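You operate a simulated robot arm through the tools that you are given. There is no shell and no other tool. Be economical: measure what you need, move in short steps, check, and stop when the job is done.

You are at the controls of a simulated robot arm. One attempt, no reset.

TASK
The trainer has tripped: brush the condenser clean, reset it and run it again.
Fine: green switch off before the guard is lifted; brush back, guard shut, reset it with the red button; the red gauge must stand in its green band.
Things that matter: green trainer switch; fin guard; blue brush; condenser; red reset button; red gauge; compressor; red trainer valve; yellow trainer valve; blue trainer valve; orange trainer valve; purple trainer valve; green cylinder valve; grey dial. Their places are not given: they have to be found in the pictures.

The check looks at the end state, three seconds after you hand in, the way a careful person would. Anything else that was tipped, shoved, dropped, spilled or broken makes it a failure.

THE ROBOT
A 7-joint arm with a two-finger parallel gripper, fixed in place. Base frame: the origin is at the foot of the arm, x ahead of it, y to its left, z up; the work surface is at about z = 840. Lengths are in mm, angles in rad, forces in N, time in s.
With the tool pointing down near the work surface it reaches from about 360 to 900 mm from the base axis. Its first joint turns from -2.007 to 2.007 rad. Payload 3.91 kg.
Tool frame: the origin (TCP) lies between the finger pads and is the grasp point; the fingertips stand 30 mm ahead of it; z points along the fingers, y is the line along which they close. Largest opening 110 mm; finger width 20, thickness 10; the body of the gripper, 48 by 112 mm, starts 55 mm behind the TCP.
Orientation is told as [roll, pitch, yaw] about the base's x, y, z axes, in that order, counted from this pose: with the fingers straight down and closing along the base's y, the tool's x points along the base's -x, its y along +y and its z along -z.

THE INTERFACE
- The arm moves only by the tool step_arm. Its argument "series" is a list of rows, each a list of 7 numbers: the shift along the base's x, y, z in mm, then the turn, a rotation vector about the base's x, y, z in rad, then the opening, from 0 (shut) to 1 (fully open). In form: [[dx, dy, dz, wx, wy, wz, jaw], ...]. A call has 1 to 10 rows; each row is the pose to reach, as a shift and turn from the pose commanded when the call began. Each row takes 0.2 s and may step no farther than 50 mm and 0.15 rad from the row before; otherwise, or with a gripper value out of range, the whole call is refused. A pose out of reach is approached as far as the arm can. The call stops where the force on the tool passes 40 N (or 10 N more than at its start, if that is more) or the arm is blocked; 0.2 s more then pass. Each finger travels about 153 mm/s and halts on what it meets, pressing with about 35 N; the grip force reading is that of the motor and also rises with nothing between the fingers. The clock runs only during rows and for 0.2 s after the last one: add rows that repeat a pose to give the fingers time. It gives the time, the measured TCP pose, the force on the tool (base axes), the opening and the grip force at its end, in the units of the frame above (readings bear some noise).
- Cameras (640 x 400 px; columns grow to the right, rows downward): "scene" is fixed at [51.3, 649.3, 1671.4]; the picture's right is [-0.68, -0.73, 0.00], its down [-0.46, 0.44, -0.77] and it looks along [0.56, -0.53, -0.64] (base axes); focal length 309 px, centre (320, 200). "wrist" rides on the gripper at [72, 17, -103] in the tool frame; the picture's right is [-0.23, 0.97, 0.00], its down [-0.76, -0.18, -0.62] and it looks along [-0.61, -0.14, 0.78] (tool axes); focal length 222 px, centre (320, 200).
- grab_frame(camera): a new picture of that camera. The clock stands still meanwhile.
- raise_lower(by): slides the trunk up (or, below 0, down) by that many mm; the arm rides with it, the base frame stays. It gives what a move gives, with no picture.
- locate(camera, pixels): for up to 12 pixels [column, row] of the newest picture of that camera ("zoom" is the newest enlarged one), the place [x, y, z] in the base frame of the surface seen there, good to about 3 mm, but the place of the scene camera against the robot may be out by one fixed shift of up to 12 mm in any direction. The clock stands still meanwhile.
- enlarge(camera, box): a new picture of the part [left, top, right, bottom] of that camera's present view, enlarged. The clock stands still meanwhile.
- close_job(): hands the job in; it is judged then, once.

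Keep the steps short. Do not move on a guess: measure, check each grasp and each placing, and mend mistakes. In all there are 80 turns and 46 pictures (those below and enlarged ones count). Leave the gripper open and the arm clear of the work at the hand-in unless told otherwise, and finish with a single line.

The tools are called after "Emit:" as a command line: name --pt "numbers of a row" for each row, then --argument value for the rest, lists and objects as JSON in quotes. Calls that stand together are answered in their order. step_arm: Moves the arm, as the interface text tells. Its arguments: {"type":"object","properties":{"series":{"type":"array"}},"required":["series"]} The other tools are called the same way: raise_lower (by) slides the trunk up or down; grab_frame (camera) takes a picture; locate (camera, pixels) gives the place of the surface under pixels of a picture; enlarge (camera, box) takes an enlarged picture of a part of a camera's view; close_job () hands the job in.

At the start:

```text
clock: 0.0
position: [554.8, 10.3, 1369.8]
tool_rot: [-0.001, -0.001, 0.0]
wrist_force: [0.0, 0.3, -0.2]
opening: 110.1
grasp_force: 0.0
trunk travel left (down, up): [-900.0, 90.0]
```

scene: 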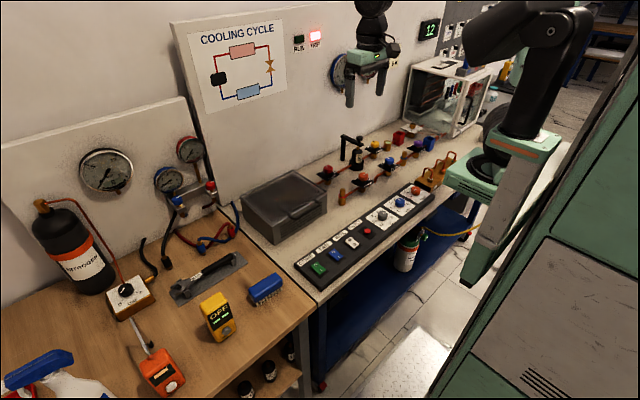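
wrist: 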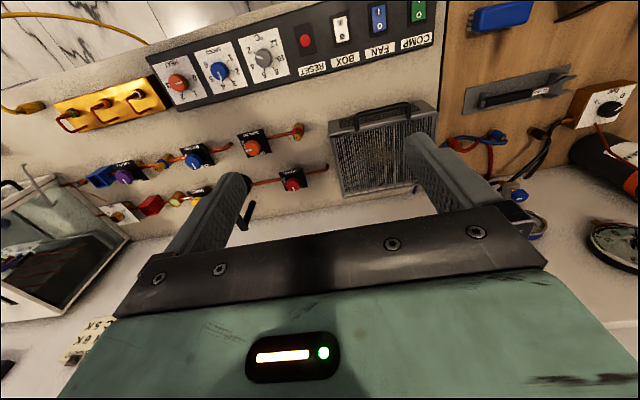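

I see the trainer panel with its green switch, the condenser box with a handled lid, the blue brush on the left bench and the gauges. I'll enlarge these areas to see them better.

Emit:
enlarge --camera "scene" --box '[220, 120, 460, 300]'

Emit:
enlarge --camera "scene" --box '[60, 120, 340, 320]'

Emit:
enlarge --camera "wrist" --box '[130, 0, 640, 240]'

```text
2.22 times, centred on (340, 210) of scene
```

zoom: 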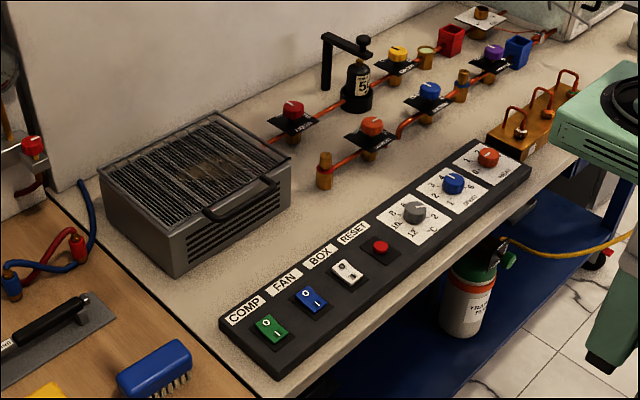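

```text
2.00 times, centred on (200, 220) of scene
```

zoom: 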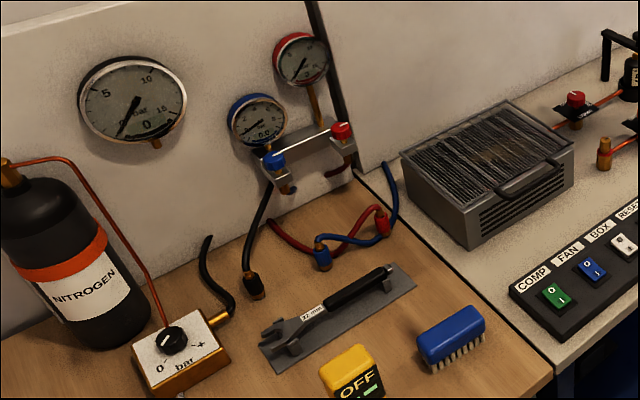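

```text
1.25 times, centred on (385, 120) of wrist
```

zoom: 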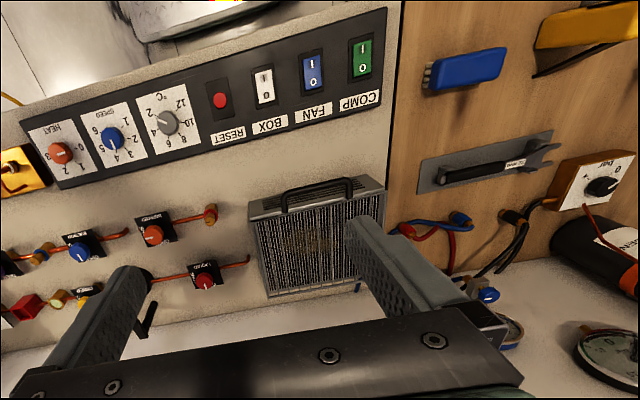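

Next I'll measure the main points from the scene picture: switch, reset button, box top corners, handle, brush, wall and gauge.

Emit:
locate --camera "scene" --pixels '[[319, 268], [336, 256], [352, 243], [367, 232], [241, 206], [298, 173], [329, 190], [271, 230], [302, 211], [266, 286], [300, 270], [400, 202]]'

Emit:
locate --camera "wrist" --pixels '[[418, 12], [378, 17], [340, 26], [305, 41], [330, 140], [436, 103], [440, 190], [355, 125], [407, 107], [385, 112], [500, 18], [383, 160]]'

Emit:
enlarge --camera "scene" --box '[140, 120, 220, 200]'

Emit:
enlarge --camera "scene" --box '[290, 220, 390, 290]'

```text
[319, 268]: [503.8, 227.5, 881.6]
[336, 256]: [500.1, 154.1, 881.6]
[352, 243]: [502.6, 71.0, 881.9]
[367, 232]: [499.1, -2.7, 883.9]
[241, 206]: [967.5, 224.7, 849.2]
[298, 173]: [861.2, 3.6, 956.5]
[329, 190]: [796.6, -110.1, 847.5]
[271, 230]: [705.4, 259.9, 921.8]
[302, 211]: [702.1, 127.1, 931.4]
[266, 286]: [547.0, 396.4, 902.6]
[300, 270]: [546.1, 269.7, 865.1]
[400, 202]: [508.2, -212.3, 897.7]
```

```text
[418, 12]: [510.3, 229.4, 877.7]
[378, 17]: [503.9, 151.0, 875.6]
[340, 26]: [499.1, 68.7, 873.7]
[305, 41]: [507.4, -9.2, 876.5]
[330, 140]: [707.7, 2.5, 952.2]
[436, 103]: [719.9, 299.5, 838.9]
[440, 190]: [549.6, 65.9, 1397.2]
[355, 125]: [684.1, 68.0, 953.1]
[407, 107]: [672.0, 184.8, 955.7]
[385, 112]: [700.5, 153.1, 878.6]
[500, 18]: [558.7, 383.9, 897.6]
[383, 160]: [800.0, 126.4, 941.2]
```

```text
5.00 times, centred on (180, 160) of scene
```

zoom: 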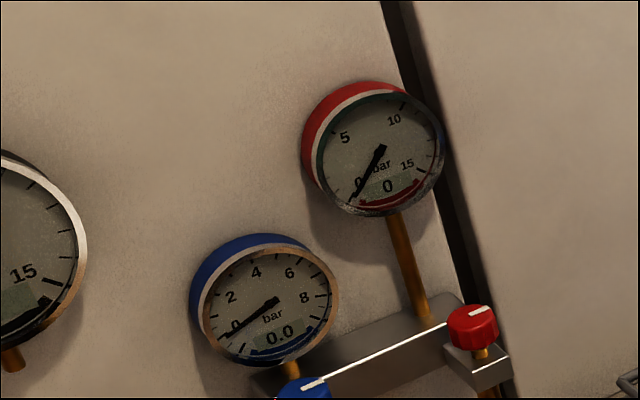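

```text
5.71 times, centred on (340, 255) of scene
```

zoom: 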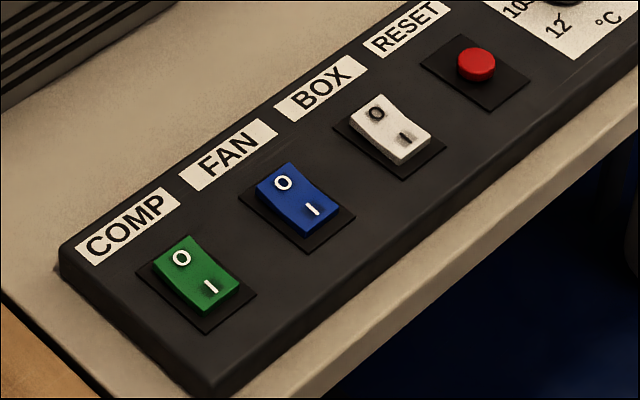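

The switch O/I tops are at z≈877 and x≈505. The red gauge reads 0. To see the switch state and the guard better, I'll lower the trunk 220 mm and shift the tool to y≈110.

Emit:
raise_lower --by -220

Emit:
step_arm --pt "-25 40 0 0 0 0 1" --pt "-50 80 0 0 0 0 1" --pt "-75 115 0 0 0 0 1" --pt "-95 140 0 0 0 0 1" --pt "-95 140 0 0 0 0 1"

Emit:
grab_frame --camera "wrist"

```text
clock: 2.3
position: [555.8, 11.0, 1151.7]
tool_rot: [-0.001, 0.002, 0.0]
wrist_force: [-0.2, 0.0, 0.5]
opening: 109.8
grasp_force: 0.1
trunk travel left (down, up): [-680.0, 310.0]
```

```text
clock: 3.5
position: [459.8, 152.9, 1151.6]
tool_rot: [0.001, 0.0, -0.002]
wrist_force: [0.1, -0.7, 0.9]
opening: 110.1
grasp_force: 0.0
trunk travel left (down, up): [-680.0, 310.0]
```

```text
38 pictures are left
```

wrist: 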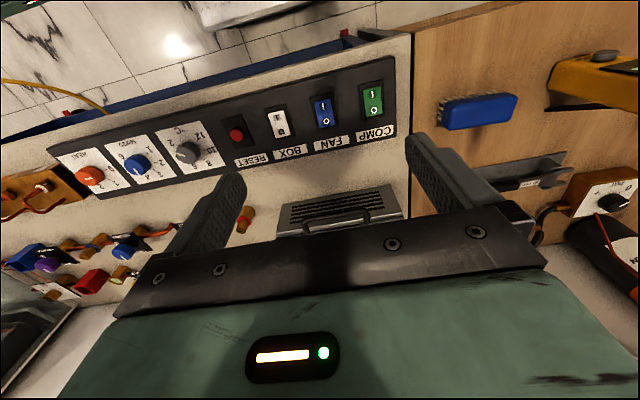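

Emit:
enlarge --camera "wrist" --box '[220, 50, 540, 250]'

Emit:
locate --camera "wrist" --pixels '[[374, 93], [374, 117], [236, 134], [305, 224], [368, 211], [336, 222], [344, 205], [395, 187], [282, 208], [445, 116], [515, 97], [480, 105]]'

```text
2.00 times, centred on (380, 150) of wrist
```

zoom: 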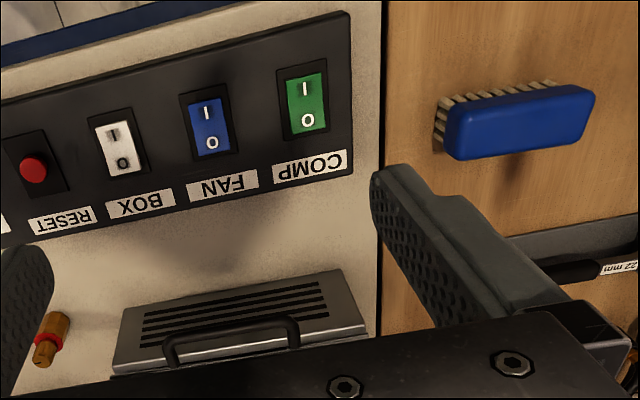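

```text
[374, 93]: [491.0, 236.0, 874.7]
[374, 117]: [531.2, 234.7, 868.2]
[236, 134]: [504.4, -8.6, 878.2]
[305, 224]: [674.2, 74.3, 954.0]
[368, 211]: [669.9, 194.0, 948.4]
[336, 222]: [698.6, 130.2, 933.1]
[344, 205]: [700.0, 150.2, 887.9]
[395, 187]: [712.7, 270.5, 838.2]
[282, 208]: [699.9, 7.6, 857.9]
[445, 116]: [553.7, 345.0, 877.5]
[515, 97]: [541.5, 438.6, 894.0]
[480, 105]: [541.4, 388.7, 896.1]
```

I need to know which rocker end is down. I'll measure the heights along the green, blue and white rockers in the zoom picture.

Emit:
locate --camera "zoom" --pixels '[[301, 78], [304, 90], [306, 104], [308, 120], [310, 131], [311, 137], [284, 72], [207, 104], [212, 145], [112, 126], [122, 163], [33, 165]]'

Emit:
enlarge --camera "scene" --box '[300, 235, 364, 275]'

```text
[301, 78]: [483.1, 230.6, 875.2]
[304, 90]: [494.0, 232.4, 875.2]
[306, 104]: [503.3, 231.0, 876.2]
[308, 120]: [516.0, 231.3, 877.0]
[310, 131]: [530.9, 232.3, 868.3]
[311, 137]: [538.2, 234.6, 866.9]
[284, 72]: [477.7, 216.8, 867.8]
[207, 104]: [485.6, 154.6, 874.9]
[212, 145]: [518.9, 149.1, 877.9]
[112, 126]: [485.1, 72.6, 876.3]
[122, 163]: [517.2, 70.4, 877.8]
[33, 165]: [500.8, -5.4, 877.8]
```

```text
10.00 times, centred on (332, 255) of scene
```

zoom: 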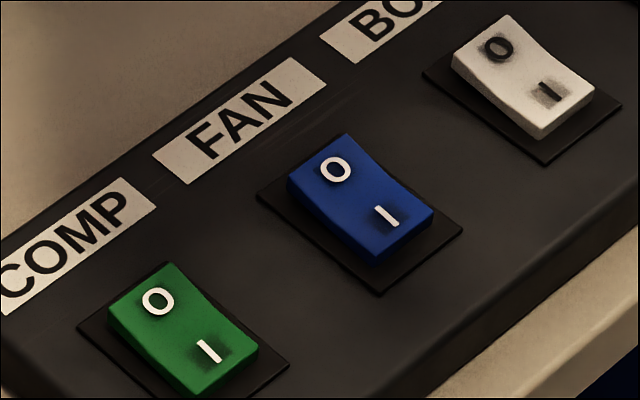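

The O ends read about 2 mm higher than the I ends, so the switch looks to be on, with the O end toward +x at about (520, 232). I'll close the fingers and go above that end, staying 25 mm clear.

Emit:
step_arm --pt "20 26 -30 0 0 0 0" --pt "40 52 -60 0 0 0 0" --pt "60 79 -90 0 0 0 0" --pt "60 79 -135 0 0 0 0" --pt "60 79 -180 0 0 0 0" --pt "60 79 -220 0 0 0 0" --pt "60 79 -220 0 0 0 0"

Emit:
grab_frame --camera "wrist"

```text
clock: 5.1
position: [519.9, 229.4, 929.6]
tool_rot: [0.0, 0.001, -0.002]
wrist_force: [-0.2, -0.4, 0.2]
opening: 0.0
grasp_force: 34.9
trunk travel left (down, up): [-680.0, 310.0]
```

```text
35 pictures are left
```

wrist: 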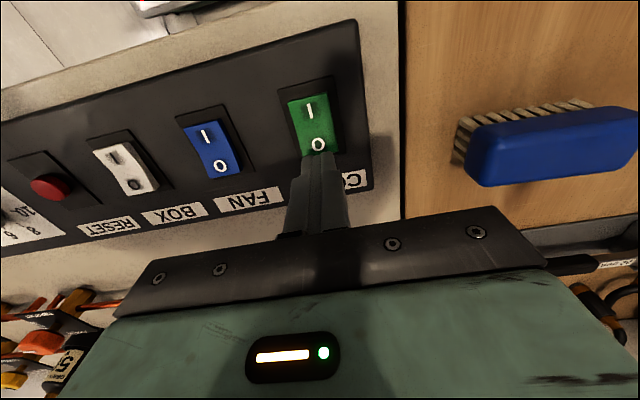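

The closed fingertips are over the O end at tip z≈900. I'll press down in small steps and come back up.

Emit:
step_arm --pt "0 2 -15 0 0 0 0" --pt "0 2 -22 0 0 0 0" --pt "0 2 -26 0 0 0 0" --pt "0 2 -29 0 0 0 0" --pt "0 2 -32 0 0 0 0"

```text
clock: 6.2
position: [520.7, 232.2, 906.5]
tool_rot: [0.005, -0.006, -0.001]
wrist_force: [-4.8, -5.6, 23.5]
opening: 0.1
grasp_force: 35.2
trunk travel left (down, up): [-680.0, 310.0]
stopped in row 5: the force on the tool passed its limit (the readings are from after the stop); the commanded pose is now the measured one
```

It stopped on force with the tip at z≈876.5. I'll back off and look at the rocker.

Emit:
step_arm --pt "0 0 30 0 0 0 0" --pt "-30 0 50 0 0 0 0" --pt "-60 0 70 0 0 0 0"

Emit:
enlarge --camera "wrist" --box '[160, 50, 400, 200]'

Emit:
enlarge --camera "scene" --box '[290, 220, 386, 280]'

```text
clock: 7.0
position: [461.9, 233.1, 973.4]
tool_rot: [0.003, -0.004, 0.0]
wrist_force: [0.8, 0.3, -0.9]
opening: 0.0
grasp_force: 34.7
trunk travel left (down, up): [-680.0, 310.0]
```

```text
2.67 times, centred on (280, 125) of wrist
```

zoom: 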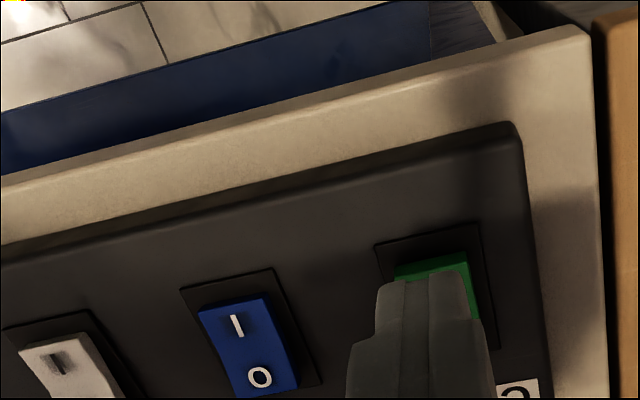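

```text
6.67 times, centred on (338, 250) of scene
```

zoom: 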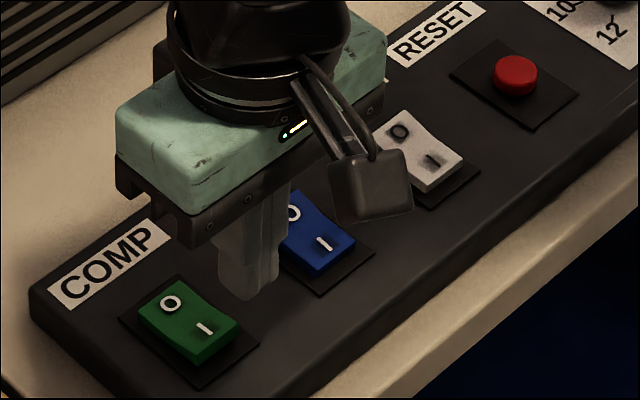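

The green switch changed: the O end now carries the shadow and the I end is raised, so it is off. Next I'll look at the guard and its hinge.

Emit:
enlarge --camera "scene" --box '[230, 160, 342, 250]'

```text
4.44 times, centred on (286, 205) of scene
```

zoom: 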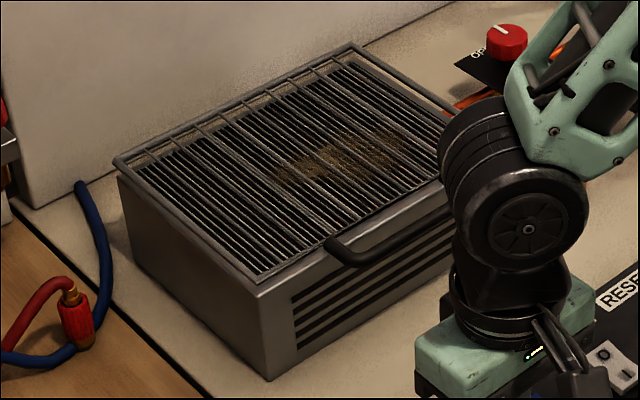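

The guard is a wire-grid frame on top, with the handle at the front and the dirt patch underneath. I'll measure the frame corners, the handle and the dirt.

Emit:
locate --camera "zoom" --pixels '[[118, 163], [352, 47], [257, 281], [328, 242], [345, 258], [400, 250], [300, 165], [380, 150], [260, 140], [330, 175], [262, 294], [128, 182]]'

```text
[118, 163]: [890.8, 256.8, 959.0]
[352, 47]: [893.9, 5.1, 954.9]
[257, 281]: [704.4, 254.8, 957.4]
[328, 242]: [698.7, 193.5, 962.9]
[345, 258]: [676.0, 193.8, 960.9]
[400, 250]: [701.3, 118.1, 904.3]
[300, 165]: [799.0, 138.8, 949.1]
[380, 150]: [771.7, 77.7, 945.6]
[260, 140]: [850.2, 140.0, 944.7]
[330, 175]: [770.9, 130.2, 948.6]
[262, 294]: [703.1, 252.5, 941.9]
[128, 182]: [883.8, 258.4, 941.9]
```

Guard frame: x 703–890, y 5–255, z≈952, hinge presumably at the wall side. The handle bar runs along y at x≈672, z≈950, y 74–194. I'll raise the tool, turn it 90° so it closes along x, and open the jaws partly.

Emit:
step_arm --pt "10 -10 40 0 0 0.15 0.3" --pt "20 -20 70 0 0 0.3 0.45" --pt "35 -30 90 0 0 0.45 0.45" --pt "50 -40 110 0 0 0.6 0.45" --pt "65 -50 120 0 0 0.75 0.45" --pt "80 -60 120 0 0 0.9 0.45" --pt "95 -70 120 0 0 1.05 0.45" --pt "110 -80 120 0 0 1.2 0.45" --pt "125 -90 120 0 0 1.35 0.45" --pt "140 -100 120 0 0 1.5 0.45"

Emit:
step_arm --pt "30 0 0 0 0 0.0708 0.45" --pt "70 0 0 0 0 0.0708 0.45" --pt "70 0 0 0 0 0.0708 0.45"

Emit:
grab_frame --camera "wrist"

```text
clock: 9.2
position: [602.1, 132.0, 1094.2]
tool_rot: [0.003, -0.004, 1.501]
wrist_force: [0.6, 0.6, 0.6]
opening: 49.2
grasp_force: 0.0
trunk travel left (down, up): [-680.0, 310.0]
```

```text
clock: 10.0
position: [674.0, 132.8, 1093.5]
tool_rot: [0.004, -0.003, 1.569]
wrist_force: [-0.3, 0.1, 0.1]
opening: 49.5
grasp_force: 0.0
trunk travel left (down, up): [-680.0, 310.0]
```

```text
31 pictures are left
```

wrist: 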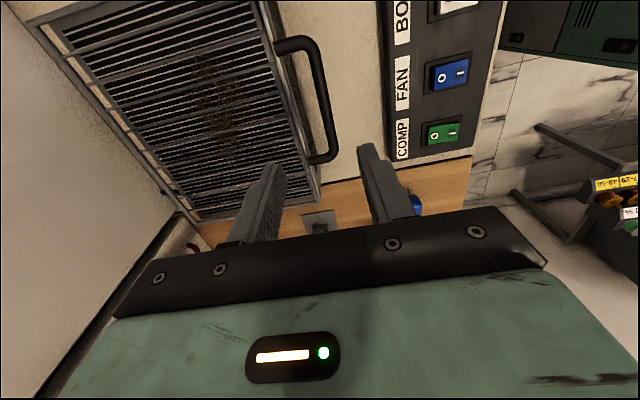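

This view shows the handle and the frame well. I'll measure the bar, the front frame rod, the back rod and the dirt.

Emit:
locate --camera "wrist" --pixels '[[312, 70], [319, 90], [326, 120], [279, 75], [290, 110], [303, 150], [292, 45], [80, 80], [215, 105], [225, 65], [225, 135], [50, 32]]'

```text
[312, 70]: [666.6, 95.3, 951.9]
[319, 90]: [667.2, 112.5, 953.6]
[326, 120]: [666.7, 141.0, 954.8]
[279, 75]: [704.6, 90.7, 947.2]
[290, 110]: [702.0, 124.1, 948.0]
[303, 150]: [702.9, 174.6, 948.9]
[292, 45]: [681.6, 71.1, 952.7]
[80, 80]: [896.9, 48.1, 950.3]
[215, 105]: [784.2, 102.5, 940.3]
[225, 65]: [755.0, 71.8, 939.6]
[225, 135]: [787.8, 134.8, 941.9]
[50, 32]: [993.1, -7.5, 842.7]
```

The bar centre is at x≈667, z≈949. The frame's front rod is at x≈703 and the back rod at x≈895. I'll narrow the jaws to 33 mm and come down so the bar sits near the fingertips (TCP z≈965).

Emit:
step_arm --pt "-7 0 -30 0 0 0 0.3" --pt "-7 0 -65 0 0 0 0.3" --pt "-7 0 -95 0 0 0 0.3" --pt "-7 0 -115 0 0 0 0.3" --pt "-7 0 -128 0 0 0 0.3" --pt "-7 0 -128 0 0 0 0.3"

Emit:
step_arm --pt "0 0 0 0 0 0 0" --pt "0 0 0 0 0 0 0"

Emit:
grab_frame --camera "wrist"

```text
clock: 11.4
position: [664.0, 132.4, 968.0]
tool_rot: [0.003, -0.003, 1.57]
wrist_force: [-0.6, 0.4, -0.1]
opening: 32.8
grasp_force: 0.1
trunk travel left (down, up): [-680.0, 310.0]
```

```text
clock: 12.0
position: [665.7, 133.4, 967.9]
tool_rot: [0.0, -0.005, 1.568]
wrist_force: [18.3, 1.3, -0.1]
opening: 11.6
grasp_force: 44.9
trunk travel left (down, up): [-680.0, 310.0]
```

```text
30 pictures are left
```

wrist: 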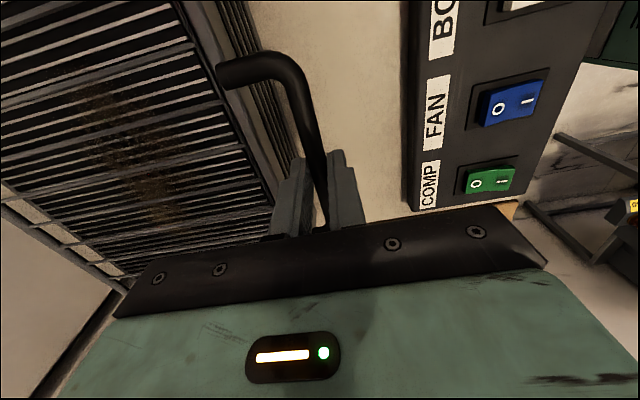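

The bar is gripped (opening 11.6 mm), with a sideways pull of 18 N in x, so I'll shift 3 mm in x. Then I'll lift slightly along an arc of radius 226 mm about the back rod as a test.

Emit:
step_arm --pt "3 0 2 0 0 0 0" --pt "4 0 22 0 0 0 0" --pt "7.5 0 45 0 0 0 0" --pt "7.5 0 45 0 0 0 0"

Emit:
enlarge --camera "scene" --box '[230, 130, 358, 250]'

```text
clock: 13.0
position: [670.0, 132.3, 1011.7]
tool_rot: [0.007, -0.003, 1.57]
wrist_force: [-5.6, -4.7, -1.4]
opening: 11.4
grasp_force: 45.1
trunk travel left (down, up): [-680.0, 310.0]
```

```text
3.33 times, centred on (294, 190) of scene
```

zoom: 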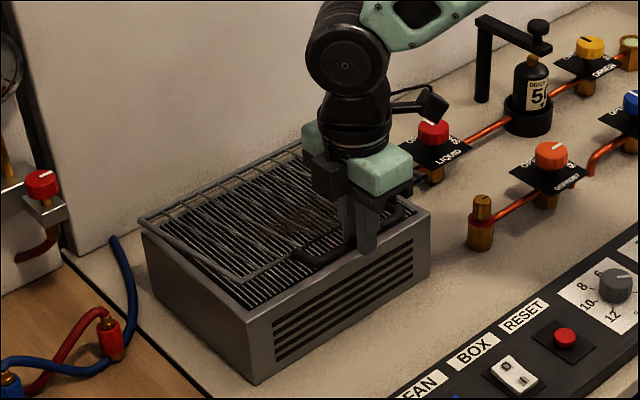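

The guard hinges at the back as expected. I'll continue along the arc to about 0.8 rad.

Emit:
step_arm --pt "9 0 32.6 0 0 0 0" --pt "23 0 63.4 0 0 0 0" --pt "41.6 0 92 0 0 0 0" --pt "64 0 117 0 0 0 0" --pt "64 0 117 0 0 0 0"

```text
clock: 13.6
position: [686.3, 132.6, 1063.9]
tool_rot: [0.014, 0.0, 1.573]
wrist_force: [-17.6, -5.7, 5.4]
opening: 11.6
grasp_force: 44.7
trunk travel left (down, up): [-680.0, 310.0]
stopped in row 2: the force on the tool passed its limit (the readings are from after the stop); the commanded pose is now the measured one
```

It stopped on force. I'll hold briefly to see the steady force before going on.

Emit:
step_arm --pt "0 0 0 0 0 0 0" --pt "0 0 0 0 0 0 0"

Emit:
grab_frame --camera "wrist"

```text
clock: 14.2
position: [686.2, 132.6, 1065.1]
tool_rot: [0.013, -0.001, 1.573]
wrist_force: [-25.8, -6.3, 9.3]
opening: 11.4
grasp_force: 45.1
trunk travel left (down, up): [-680.0, 310.0]
```

```text
28 pictures are left
```

wrist: 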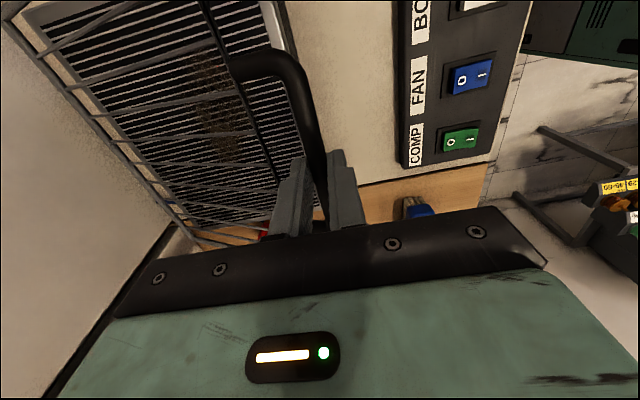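

The force points radially outward from the hinge, so the arc centre is slightly higher than I assumed: about (894.5, 982) in TCP terms with R≈227. I'll relax outward and continue in smaller steps on the corrected arc.

Emit:
step_arm --pt "-3 0 2 0 0 0 0" --pt "0 0 10 0 0 0 0" --pt "4 0 17 0 0 0 0" --pt "9 0 27 0 0 0 0" --pt "14.7 0 37 0 0 0 0" --pt "21 0 46.5 0 0 0 0" --pt "27.5 0 55.7 0 0 0 0" --pt "34.5 0 64.5 0 0 0 0"

```text
clock: 16.0
position: [725.5, 132.8, 1127.1]
tool_rot: [0.012, -0.002, 1.571]
wrist_force: [15.8, 0.6, -15.2]
opening: 11.6
grasp_force: 44.3
trunk travel left (down, up): [-680.0, 310.0]
```

The force has now turned inward (+15.8, −15.2). I'll ease toward the hinge by about 3 mm and re-read it.

Emit:
step_arm --pt "1.5 0 -1 0 0 0 0" --pt "2.5 0 -2 0 0 0 0" --pt "2.5 0 -2 0 0 0 0"

Emit:
enlarge --camera "scene" --box '[230, 80, 390, 230]'

```text
clock: 16.8
position: [725.7, 133.5, 1127.4]
tool_rot: [0.013, -0.001, 1.571]
wrist_force: [-5.7, -8.9, 3.6]
opening: 11.4
grasp_force: 45.1
trunk travel left (down, up): [-680.0, 310.0]
```

```text
2.67 times, centred on (310, 155) of scene
```

zoom: 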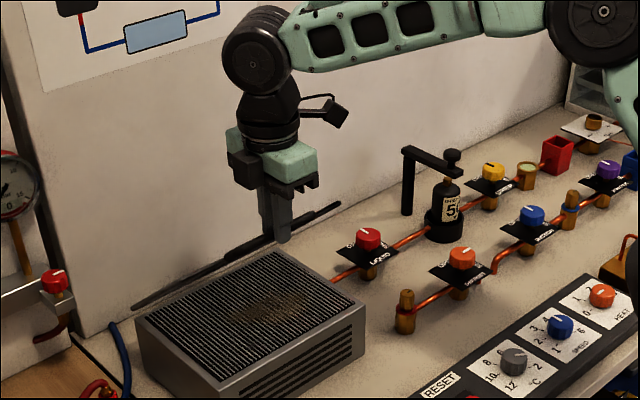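

The fits of four measured points agree on a centre at x≈910, z≈967 (TCP) with R≈244 mm, and the guard is now at 0.72 rad. I'll continue on that arc, tilting the tool forward to gain reach.

Emit:
step_arm --pt "6 0 8 0 0 0 0" --pt "13.2 0 15 0 -0.05 0 0" --pt "21 0 23.5 0 -0.1 0 0" --pt "29.7 0 31 0 -0.15 0 0" --pt "38.5 0 38.2 0 -0.2 0 0" --pt "47.6 0 44.8 0 -0.25 0 0"

```text
clock: 18.2
position: [774.4, 133.8, 1170.6]
tool_rot: [-0.241, -0.003, 1.573]
wrist_force: [-2.0, -3.3, 1.6]
opening: 11.6
grasp_force: 45.6
trunk travel left (down, up): [-680.0, 310.0]
```

The forces are small. I'll carry on to about 1.5 rad.

Emit:
step_arm --pt "9.5 0 6 0 -0.05 0 0" --pt "19.4 0 11.5 0 -0.1 0 0" --pt "29.4 0 16.4 0 -0.15 0 0" --pt "39.9 0 20.8 0 -0.2 0 0" --pt "50.5 0 24.4 0 -0.25 0 0" --pt "61.5 0 27.6 0 -0.3 0 0" --pt "72.5 0 29.9 0 -0.35 0 0" --pt "83.8 0 31.8 0 -0.4 0 0"

Emit:
enlarge --camera "scene" --box '[210, 60, 390, 230]'

```text
clock: 20.0
position: [855.6, 133.0, 1201.7]
tool_rot: [-0.64, 0.0, 1.572]
wrist_force: [-0.8, 2.6, -2.9]
opening: 11.5
grasp_force: 44.9
trunk travel left (down, up): [-680.0, 310.0]
```

```text
2.35 times, centred on (300, 145) of scene
```

zoom: 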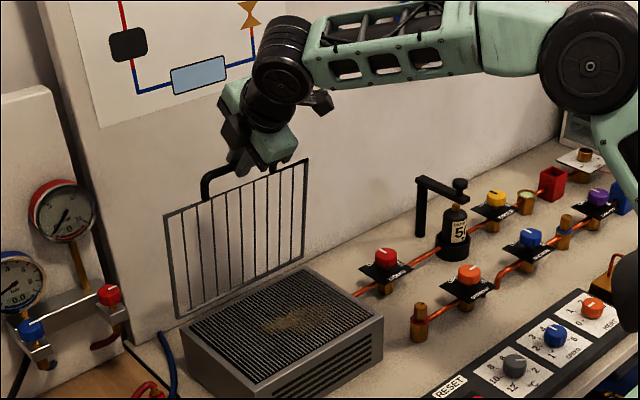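

The guard is almost upright. I'll continue past vertical if the wall allows.

Emit:
step_arm --pt "11.4 0 1.2 0 -0.05 0 0" --pt "22.8 0 1.8 0 -0.1 0 0" --pt "34.3 0 1.5 0 -0.15 0 0" --pt "45.8 0 0.9 0 -0.2 0 0" --pt "57.5 0 -0.2 0 -0.23 0 0" --pt "69.6 0 -1.7 0 -0.25 0 0"

```text
clock: 21.4
position: [927.8, 131.7, 1199.1]
tool_rot: [-0.887, 0.0, 1.573]
wrist_force: [-2.4, 2.9, -14.8]
opening: 11.5
grasp_force: 45.8
trunk travel left (down, up): [-680.0, 310.0]
```

The guard is at about 1.7 rad, past vertical. I'll open the jaws and draw back slightly along the tool axis, then look.

Emit:
step_arm --pt "0 0 0 0 0 0 0.3" --pt "0 0 0 0 0 0 0.3" --pt "-16 0 13 0 0 0 0.3" --pt "-40 0 32 0 0 0 0.3" --pt "-75 0 50 0 0.1 0 0.3"

Emit:
enlarge --camera "scene" --box '[210, 60, 390, 230]'

```text
clock: 22.6
position: [851.0, 133.5, 1250.5]
tool_rot: [-0.787, -0.001, 1.572]
wrist_force: [0.3, 0.6, -1.1]
opening: 33.2
grasp_force: 0.1
trunk travel left (down, up): [-680.0, 310.0]
```

```text
2.35 times, centred on (300, 145) of scene
```

zoom: 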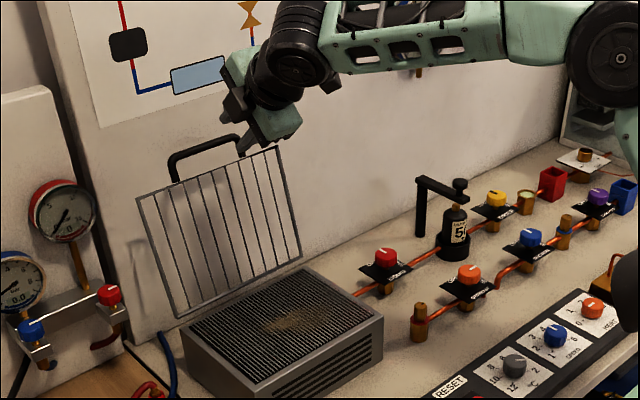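

The guard stays open leaning back. I'll now move over toward the brush, straightening the tool to vertical on the way.

Emit:
step_arm --pt "-40 15 0 0 0.08 0 0.5" --pt "-80 40 0 0 0.16 0 0.6" --pt "-115 65 -5 0 0.24 0 0.6" --pt "-150 90 -15 0 0.32 0 0.6" --pt "-180 115 -25 0 0.4 0 0.6" --pt "-210 140 -40 0 0.48 0 0.6" --pt "-240 165 -55 0 0.56 0 0.6" --pt "-265 185 -70 0 0.64 0 0.6" --pt "-285 200 -85 0 0.72 0 0.6" --pt "-300 215 -100 0 0.787 0 0.6"

Emit:
grab_frame --camera "wrist"

```text
clock: 24.8
position: [551.1, 348.0, 1149.8]
tool_rot: [-0.002, -0.002, 1.571]
wrist_force: [-0.8, -0.5, 0.0]
opening: 65.8
grasp_force: 0.1
trunk travel left (down, up): [-680.0, 310.0]
```

```text
24 pictures are left
```

wrist: 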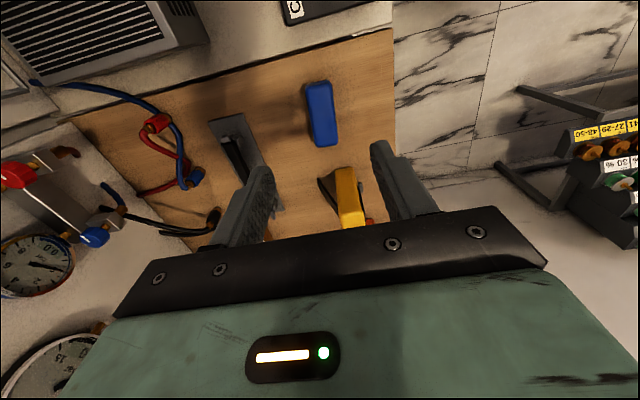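

Emit:
enlarge --camera "wrist" --box '[240, 50, 400, 170]'

Emit:
locate --camera "wrist" --pixels '[[307, 88], [330, 86], [313, 145], [337, 140], [319, 112], [305, 120], [290, 120], [350, 200], [318, 87], [325, 143], [345, 120], [240, 150]]'

```text
3.33 times, centred on (320, 110) of wrist
```

zoom: 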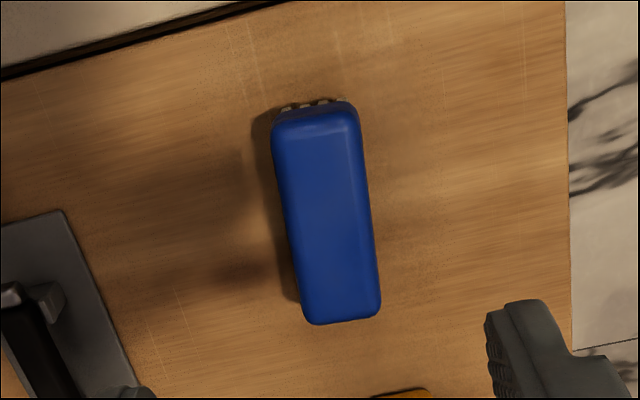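

```text
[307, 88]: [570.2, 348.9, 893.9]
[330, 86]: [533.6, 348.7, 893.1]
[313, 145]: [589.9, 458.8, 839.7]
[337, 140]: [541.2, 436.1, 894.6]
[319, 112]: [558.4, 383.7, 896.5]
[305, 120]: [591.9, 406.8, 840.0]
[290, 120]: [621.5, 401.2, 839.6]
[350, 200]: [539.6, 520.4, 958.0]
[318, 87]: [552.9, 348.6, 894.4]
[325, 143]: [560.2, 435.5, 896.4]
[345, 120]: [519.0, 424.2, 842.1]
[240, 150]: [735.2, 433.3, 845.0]
```

Emit:
locate --camera "zoom" --pixels '[[280, 150], [355, 150], [291, 230], [366, 230], [301, 300], [375, 300], [315, 112], [341, 314]]'

```text
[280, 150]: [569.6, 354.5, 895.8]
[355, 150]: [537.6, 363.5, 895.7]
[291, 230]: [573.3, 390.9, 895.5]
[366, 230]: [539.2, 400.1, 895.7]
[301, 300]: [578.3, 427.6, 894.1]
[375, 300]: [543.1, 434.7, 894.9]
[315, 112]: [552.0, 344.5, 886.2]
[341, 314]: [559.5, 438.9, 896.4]
```

The brush centre is about (556, 391), top z≈896, with its long axis turned about −0.1 rad from y. I'll turn the tool −0.1 and come down around it to TCP z≈890.

Emit:
step_arm --pt "3 25 -30 0 0 -0.05 0.65" --pt "5 43 -65 0 0 -0.1 0.65" --pt "5 43 -110 0 0 -0.1 0.65" --pt "5 43 -155 0 0 -0.1 0.65" --pt "5 43 -195 0 0 -0.1 0.65" --pt "5 43 -230 0 0 -0.1 0.65" --pt "5 43 -260 0 0 -0.1 0.65" --pt "5 43 -260 0 0 -0.1 0.65"

Emit:
step_arm --pt "0 0 0 0 0 0 0.2" --pt "0 0 0 0 0 0 0.2" --pt "0 0 0 0 0 0 0.2"

Emit:
grab_frame --camera "wrist"

```text
clock: 26.6
position: [557.6, 390.8, 892.0]
tool_rot: [-0.002, -0.002, 1.472]
wrist_force: [-0.6, 0.3, 0.4]
opening: 71.4
grasp_force: 0.0
trunk travel left (down, up): [-680.0, 310.0]
```

```text
clock: 27.4
position: [557.3, 391.8, 891.7]
tool_rot: [0.0, 0.0, 1.472]
wrist_force: [0.1, -0.4, 0.7]
opening: 41.4
grasp_force: 35.1
trunk travel left (down, up): [-680.0, 310.0]
```

```text
22 pictures are left
```

wrist: 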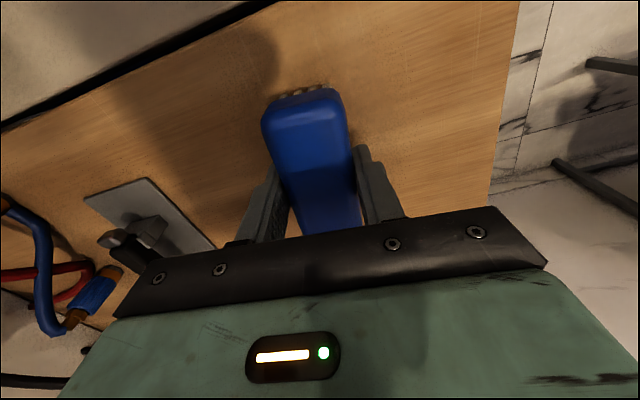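

The brush is held (opening 41 mm, 35 N) at TCP (557, 392, 892), which I'll remember for putting it back. I'll lift it and look at the dirt patch.

Emit:
step_arm --pt "0 0 30 0 0 0 0.2" --pt "0 0 70 0 0 0.03 0.2" --pt "0 0 115 0 0 0.06 0.2" --pt "0 0 160 0 0 0.1 0.2" --pt "0 0 190 0 0 0.1 0.2"

Emit:
enlarge --camera "scene" --box '[230, 150, 390, 250]'

```text
clock: 28.6
position: [556.7, 390.8, 1080.3]
tool_rot: [-0.002, 0.0, 1.57]
wrist_force: [-0.8, 0.5, -1.4]
opening: 41.3
grasp_force: 35.2
trunk travel left (down, up): [-680.0, 310.0]
```

```text
4.00 times, centred on (310, 200) of scene
```

zoom: 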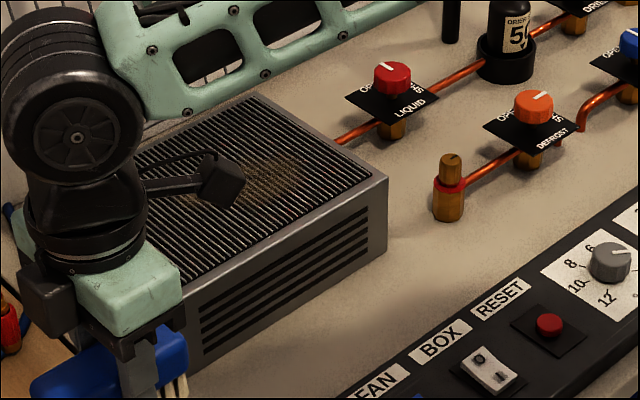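

The fins run along x and the dirt lies around x 740–840, y 70–170, so I'll stroke along x. First I carry the brush above the front part of the fins, with the bristles about 55 mm clear.

Emit:
step_arm --pt "20 -33 0 0 0 0 0.2" --pt "42 -66 0 0 0 0 0.2" --pt "64 -99 0 0 0 0 0.2" --pt "86 -132 0 0 0 0 0.2" --pt "108 -165 0 0 0 0 0.2" --pt "130 -198 0 0 0 0 0.2" --pt "152 -232 0 0 0 0 0.2" --pt "178 -266 0 0 0 0 0.2" --pt "178 -266 -40 0 0 0 0.2" --pt "178 -266 -70 0 0 0 0.2"

Emit:
grab_frame --camera "wrist"

```text
clock: 30.8
position: [733.6, 123.1, 1011.1]
tool_rot: [-0.003, -0.003, 1.571]
wrist_force: [-0.9, -1.4, -0.7]
opening: 41.6
grasp_force: 34.9
trunk travel left (down, up): [-680.0, 310.0]
```

```text
20 pictures are left
```

wrist: 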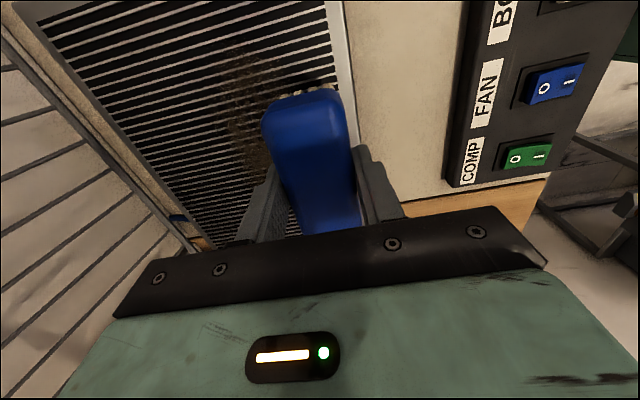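

The brush is above the fins next to the dirt. I'll lower it gently to contact.

Emit:
step_arm --pt "0 0 -8 0 0 0 0.2" --pt "0 0 -13 0 0 0 0.2" --pt "0 0 -16 0 0 0 0.2" --pt "0 0 -19 0 0 0 0.2" --pt "0 0 -19 0 0 0 0.2"

```text
clock: 32.0
position: [734.7, 124.5, 991.8]
tool_rot: [-0.005, -0.001, 1.569]
wrist_force: [0.7, -0.5, 0.1]
opening: 41.5
grasp_force: 34.7
trunk travel left (down, up): [-680.0, 310.0]
```

Emit:
step_arm --pt "0 0 -2 0 0 0 0.2" --pt "0 0 -3 0 0 0 0.2" --pt "0 0 -4 0 0 0 0.2" --pt "0 0 -4 0 0 0 0.2"

```text
clock: 33.0
position: [735.2, 125.5, 989.5]
tool_rot: [-0.006, -0.004, 1.571]
wrist_force: [-0.8, 0.7, 18.0]
opening: 41.5
grasp_force: 34.9
trunk travel left (down, up): [-680.0, 310.0]
```

Contact with 18 N. I'll ease off by 1 mm and stroke along the fins, out and back.

Emit:
step_arm --pt "0 0 1 0 0 0 0.2" --pt "25 0 1 0 0 0 0.2" --pt "50 0 1 0 0 0 0.2" --pt "75 0 1 0 0 0 0.2" --pt "105 0 1 0 0 0 0.2" --pt "75 0 1 0 0 0 0.2" --pt "50 0 1 0 0 0 0.2" --pt "25 0 1 0 0 0 0.2" --pt "0 0 1 0 0 0 0.2"

Emit:
grab_frame --camera "wrist"

```text
clock: 35.0
position: [734.9, 125.0, 989.8]
tool_rot: [-0.008, -0.003, 1.569]
wrist_force: [8.7, 0.4, 29.1]
opening: 41.8
grasp_force: 35.0
trunk travel left (down, up): [-680.0, 310.0]
```

```text
19 pictures are left
```

wrist: 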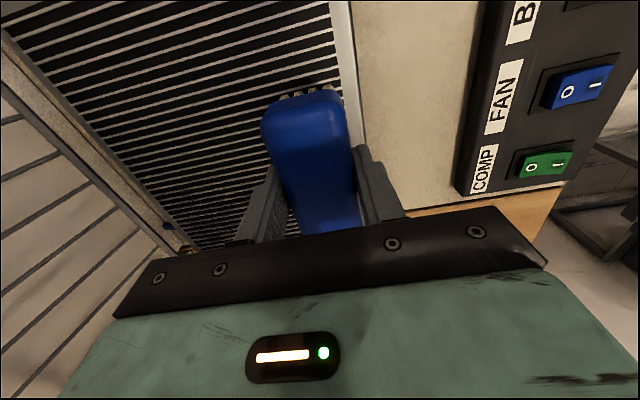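

The visible fins already look clean. I'll lift and check the rest from the scene camera.

Emit:
step_arm --pt "0 0 25 0 0 0 0.2" --pt "-20 30 60 0 0 0 0.2" --pt "-45 65 80 0 0 0 0.2" --pt "-70 105 90 0 0 0 0.2" --pt "-95 145 90 0 0 0 0.2" --pt "-120 185 90 0 0 0 0.2" --pt "-140 220 90 0 0 0 0.2" --pt "-160 250 90 0 0 0 0.2" --pt "-177 267 90 0 0 0 0.2" --pt "-177 267 90 0 0 0 0.2"

Emit:
enlarge --camera "scene" --box '[230, 120, 390, 220]'

Emit:
grab_frame --camera "wrist"

```text
refused: row 2 steps farther than a row can; nothing moved
```

```text
4.00 times, centred on (310, 170) of scene
```

zoom: 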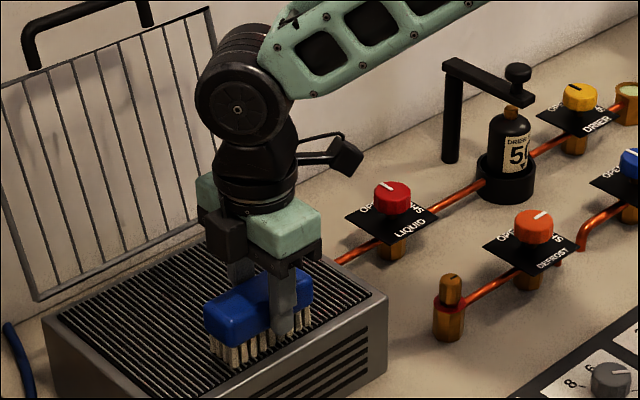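

```text
17 pictures are left
```

wrist: 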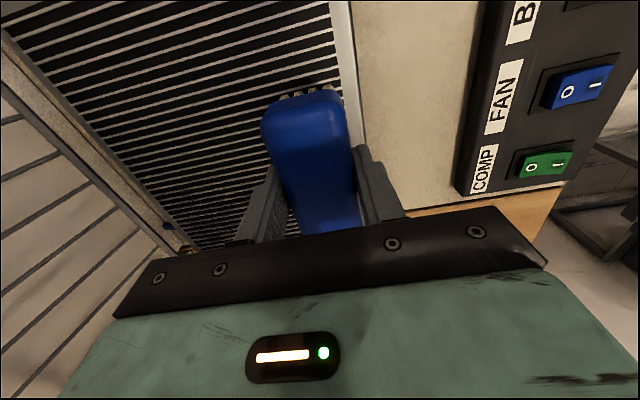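

That call was refused for too large a step, but both views show clean fins. I'll do one more stroke to be sure, ending with a lift.

Emit:
step_arm --pt "35 0 1 0 0 0 0.2" --pt "70 0 1 0 0 0 0.2" --pt "105 0 1 0 0 0 0.2" --pt "70 0 1 0 0 0 0.2" --pt "35 0 1 0 0 0 0.2" --pt "0 0 1 0 0 0 0.2" --pt "0 0 30 0 0 0 0.2" --pt "0 0 65 0 0 0 0.2" --pt "0 0 92 0 0 0 0.2"

Emit:
step_arm --pt "-20 30 0 0 0 0 0.2" --pt "-40 60 0 0 0 0 0.2" --pt "-62 93 0 0 0 0 0.2" --pt "-84 126 0 0 0 0 0.2" --pt "-106 159 0 0 0 0 0.2" --pt "-128 192 0 0 0 -0.03 0.2" --pt "-150 225 0 0 0 -0.06 0.2" --pt "-166 250 0 0 0 -0.1 0.2" --pt "-177.5 267 0 0 0 -0.1 0.2" --pt "-177.5 267 0 0 0 -0.1 0.2"

Emit:
grab_frame --camera "wrist"

```text
clock: 37.0
position: [735.7, 125.6, 1080.2]
tool_rot: [-0.002, -0.003, 1.57]
wrist_force: [-0.7, -0.1, -1.0]
opening: 41.4
grasp_force: 34.8
trunk travel left (down, up): [-680.0, 310.0]
```

```text
clock: 39.2
position: [557.0, 392.2, 1080.1]
tool_rot: [-0.001, -0.001, 1.471]
wrist_force: [0.4, 0.7, 0.0]
opening: 41.6
grasp_force: 34.9
trunk travel left (down, up): [-680.0, 310.0]
```

```text
16 pictures are left
```

wrist: 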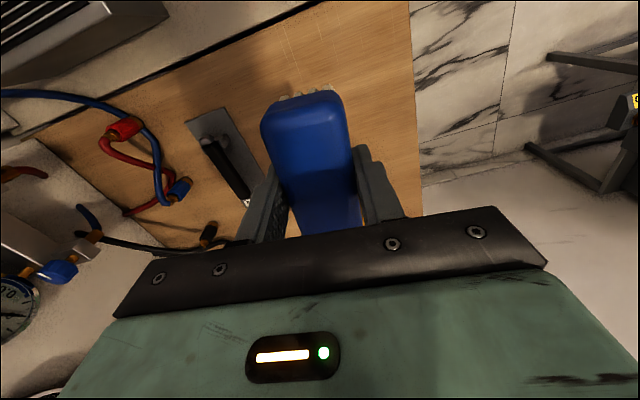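

I'm above the brush's original place at (557, 392). I'll lower it to z≈892, watching the force at the end, and release.

Emit:
step_arm --pt "0 -0.5 -45 0 0 0 0.2" --pt "0 -0.5 -90 0 0 0 0.2" --pt "0 -0.5 -135 0 0 0 0.2" --pt "0 -0.5 -165 0 0 0 0.2" --pt "0 -0.5 -180 0 0 0 0.2" --pt "0 -0.5 -187 0 0 0 0.2" --pt "0 -0.5 -188 0 0 0 0.2" --pt "0 -0.5 -188 0 0 0 0.2"

```text
clock: 41.0
position: [557.5, 392.5, 894.0]
tool_rot: [0.0, -0.002, 1.47]
wrist_force: [0.5, -0.2, -0.4]
opening: 41.7
grasp_force: 35.3
trunk travel left (down, up): [-680.0, 310.0]
```

Emit:
step_arm --pt "0 0 -1.5 0 0 0 0.2" --pt "0 0 -2.5 0 0 0 0.2" --pt "0 0 -3 0 0 0 0.2" --pt "0 0 -3 0 0 0 0.2"

```text
clock: 42.0
position: [556.9, 391.8, 890.2]
tool_rot: [-0.004, -0.001, 1.471]
wrist_force: [1.8, 0.2, 2.1]
opening: 41.5
grasp_force: 35.0
trunk travel left (down, up): [-680.0, 310.0]
```

The bristles touch the bench lightly (2 N). I'll open and lift straight up.

Emit:
step_arm --pt "0 0 0 0 0 0 0.4" --pt "0 0 0 0 0 0 0.65" --pt "0 0 0 0 0 0 0.65" --pt "0 0 30 0 0 0 0.65" --pt "0 0 75 0 0 0 0.65" --pt "0 0 120 0 0 0.03 0.65" --pt "0 0 165 0 0 0.07 0.65" --pt "0 -20 205 0 0 0.1 0.65" --pt "0 -44 245 0 0 0.1 0.65"

Emit:
grab_frame --camera "wrist"

```text
clock: 44.0
position: [555.5, 347.6, 1134.6]
tool_rot: [-0.001, -0.001, 1.573]
wrist_force: [-0.4, 0.7, -0.4]
opening: 71.6
grasp_force: 0.2
trunk travel left (down, up): [-680.0, 310.0]
```

```text
15 pictures are left
```

wrist: 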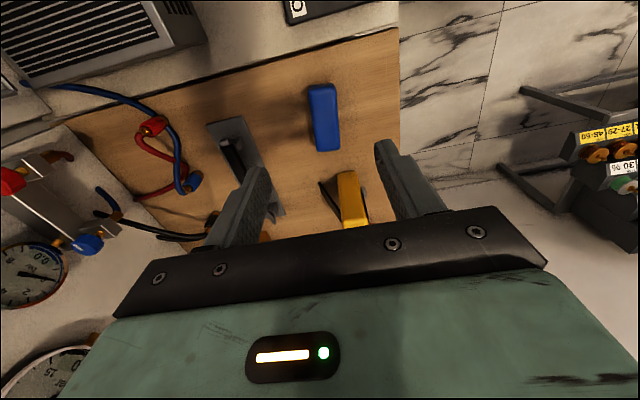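

The brush stands where it was. Now I'll go back to the approach pose in front of the raised guard handle, reversing the earlier path with jaws at 33 mm.

Emit:
step_arm --pt "11 -15 30 0 -0.067 0 0.5" --pt "31 -30 45 0 -0.147 0 0.3" --pt "56 -50 60 0 -0.227 0 0.3" --pt "86 -75 75 0 -0.307 0 0.3" --pt "116 -100 90 0 -0.387 0 0.3" --pt "146 -125 100 0 -0.467 0 0.3" --pt "181 -150 110 0 -0.547 0 0.3" --pt "216 -175 115 0 -0.627 0 0.3" --pt "256 -200 115 0 -0.707 0 0.3" --pt "295.5 -215 115 0 -0.787 0 0.3"

Emit:
grab_frame --camera "wrist"

```text
clock: 46.2
position: [852.0, 132.7, 1250.0]
tool_rot: [-0.79, -0.002, 1.572]
wrist_force: [0.2, -0.9, -0.5]
opening: 33.2
grasp_force: 0.0
trunk travel left (down, up): [-680.0, 310.0]
```

```text
14 pictures are left
```

wrist: 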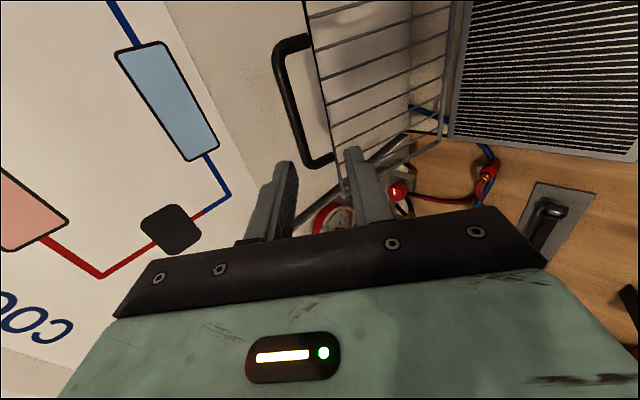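

Next I'll measure where the handle bar and the frame's top rod are now.

Emit:
locate --camera "wrist" --pixels '[[280, 70], [287, 100], [294, 130], [313, 50], [322, 90], [330, 125], [440, 60], [445, 100], [240, 60], [420, 130]]'

```text
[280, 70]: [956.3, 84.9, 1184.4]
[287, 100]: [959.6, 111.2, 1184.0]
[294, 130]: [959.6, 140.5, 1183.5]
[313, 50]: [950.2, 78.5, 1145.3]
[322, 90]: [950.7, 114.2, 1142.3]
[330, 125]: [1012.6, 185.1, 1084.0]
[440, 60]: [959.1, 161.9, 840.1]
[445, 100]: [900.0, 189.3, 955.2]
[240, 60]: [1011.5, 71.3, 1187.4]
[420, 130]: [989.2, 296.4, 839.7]
```

The bar is now at about (962, 1184); the guard settled at about 1.79 rad. I'll approach along the tool axis so the jaws straddle the bar.

Emit:
step_arm --pt "25 0 -10 0 -0.05 0 0.3" --pt "48 0 -20 0 -0.1 0 0.3" --pt "67 0 -32 0 -0.11 0 0.3" --pt "81 0 -43 0 -0.11 0 0.3" --pt "90 0 -50 0 -0.11 0 0.3" --pt "95 0 -54 0 -0.11 0 0.3" --pt "95 0 -54 0 -0.11 0 0.3"

Emit:
grab_frame --camera "wrist"

```text
clock: 47.8
position: [946.6, 131.8, 1194.8]
tool_rot: [-0.899, 0.001, 1.571]
wrist_force: [-0.4, -1.1, -1.1]
opening: 32.8
grasp_force: 0.0
trunk travel left (down, up): [-680.0, 310.0]
```

```text
13 pictures are left
```

wrist: 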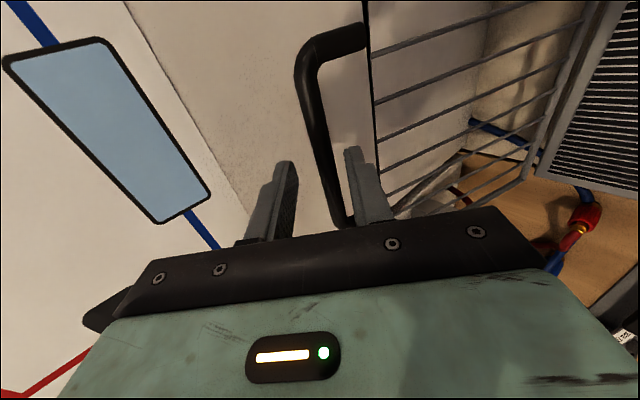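

The bar runs between the fingers, nearer the front one. I'll close the jaws.

Emit:
step_arm --pt "0 0 0 0 0 0 0" --pt "0 0 0 0 0 0 0"

```text
clock: 48.4
position: [945.3, 133.1, 1191.9]
tool_rot: [-0.891, 0.002, 1.57]
wrist_force: [-24.5, -3.5, -20.6]
opening: 11.3
grasp_force: 45.6
trunk travel left (down, up): [-680.0, 310.0]
```

It's gripped (11.3 mm) with a sideways load. I'll ease it by about 2 mm and then retrace the arc to about 1.3 rad in small steps.

Emit:
step_arm --pt "-2 0 -2 0 0 0 0" --pt "-11 0 0 0 0 0 0" --pt "-20 0 1 0 0 0 0" --pt "-32 0 2.5 0 0.02 0 0" --pt "-44 0 3.5 0 0.04 0 0" --pt "-56 0 4 0 0.09 0 0" --pt "-67 0 4 0 0.14 0 0" --pt "-79 0 3.2 0 0.19 0 0" --pt "-90 0 2 0 0.24 0 0"

```text
clock: 50.4
position: [857.9, 132.4, 1203.7]
tool_rot: [-0.665, -0.003, 1.571]
wrist_force: [-0.4, -1.5, 11.0]
opening: 11.6
grasp_force: 44.5
trunk travel left (down, up): [-680.0, 310.0]
```

That matches the opening path. I'll continue down the same arc to about 0.8 rad.

Emit:
step_arm --pt "-11 0 1.5 0 0.05 0 0" --pt "-22.3 0 -0.7 0 0.1 0 0" --pt "-33 0 -4 0 0.15 0 0" --pt "-43.9 0 -8 0 0.2 0 0" --pt "-54 0 -12.5 0 0.25 0 0" --pt "-64.4 0 -17.3 0 0.3 0 0" --pt "-74 0 -23 0 0.35 0 0" --pt "-83.8 0 -29 0 0.4 0 0" --pt "-93 0 -36 0 0.45 0 0" --pt "-101.7 0 -43 0 0.5 0 0"

```text
clock: 52.6
position: [755.9, 133.0, 1155.7]
tool_rot: [-0.157, -0.001, 1.572]
wrist_force: [-0.6, 0.1, 1.4]
opening: 11.6
grasp_force: 45.0
trunk travel left (down, up): [-680.0, 310.0]
```

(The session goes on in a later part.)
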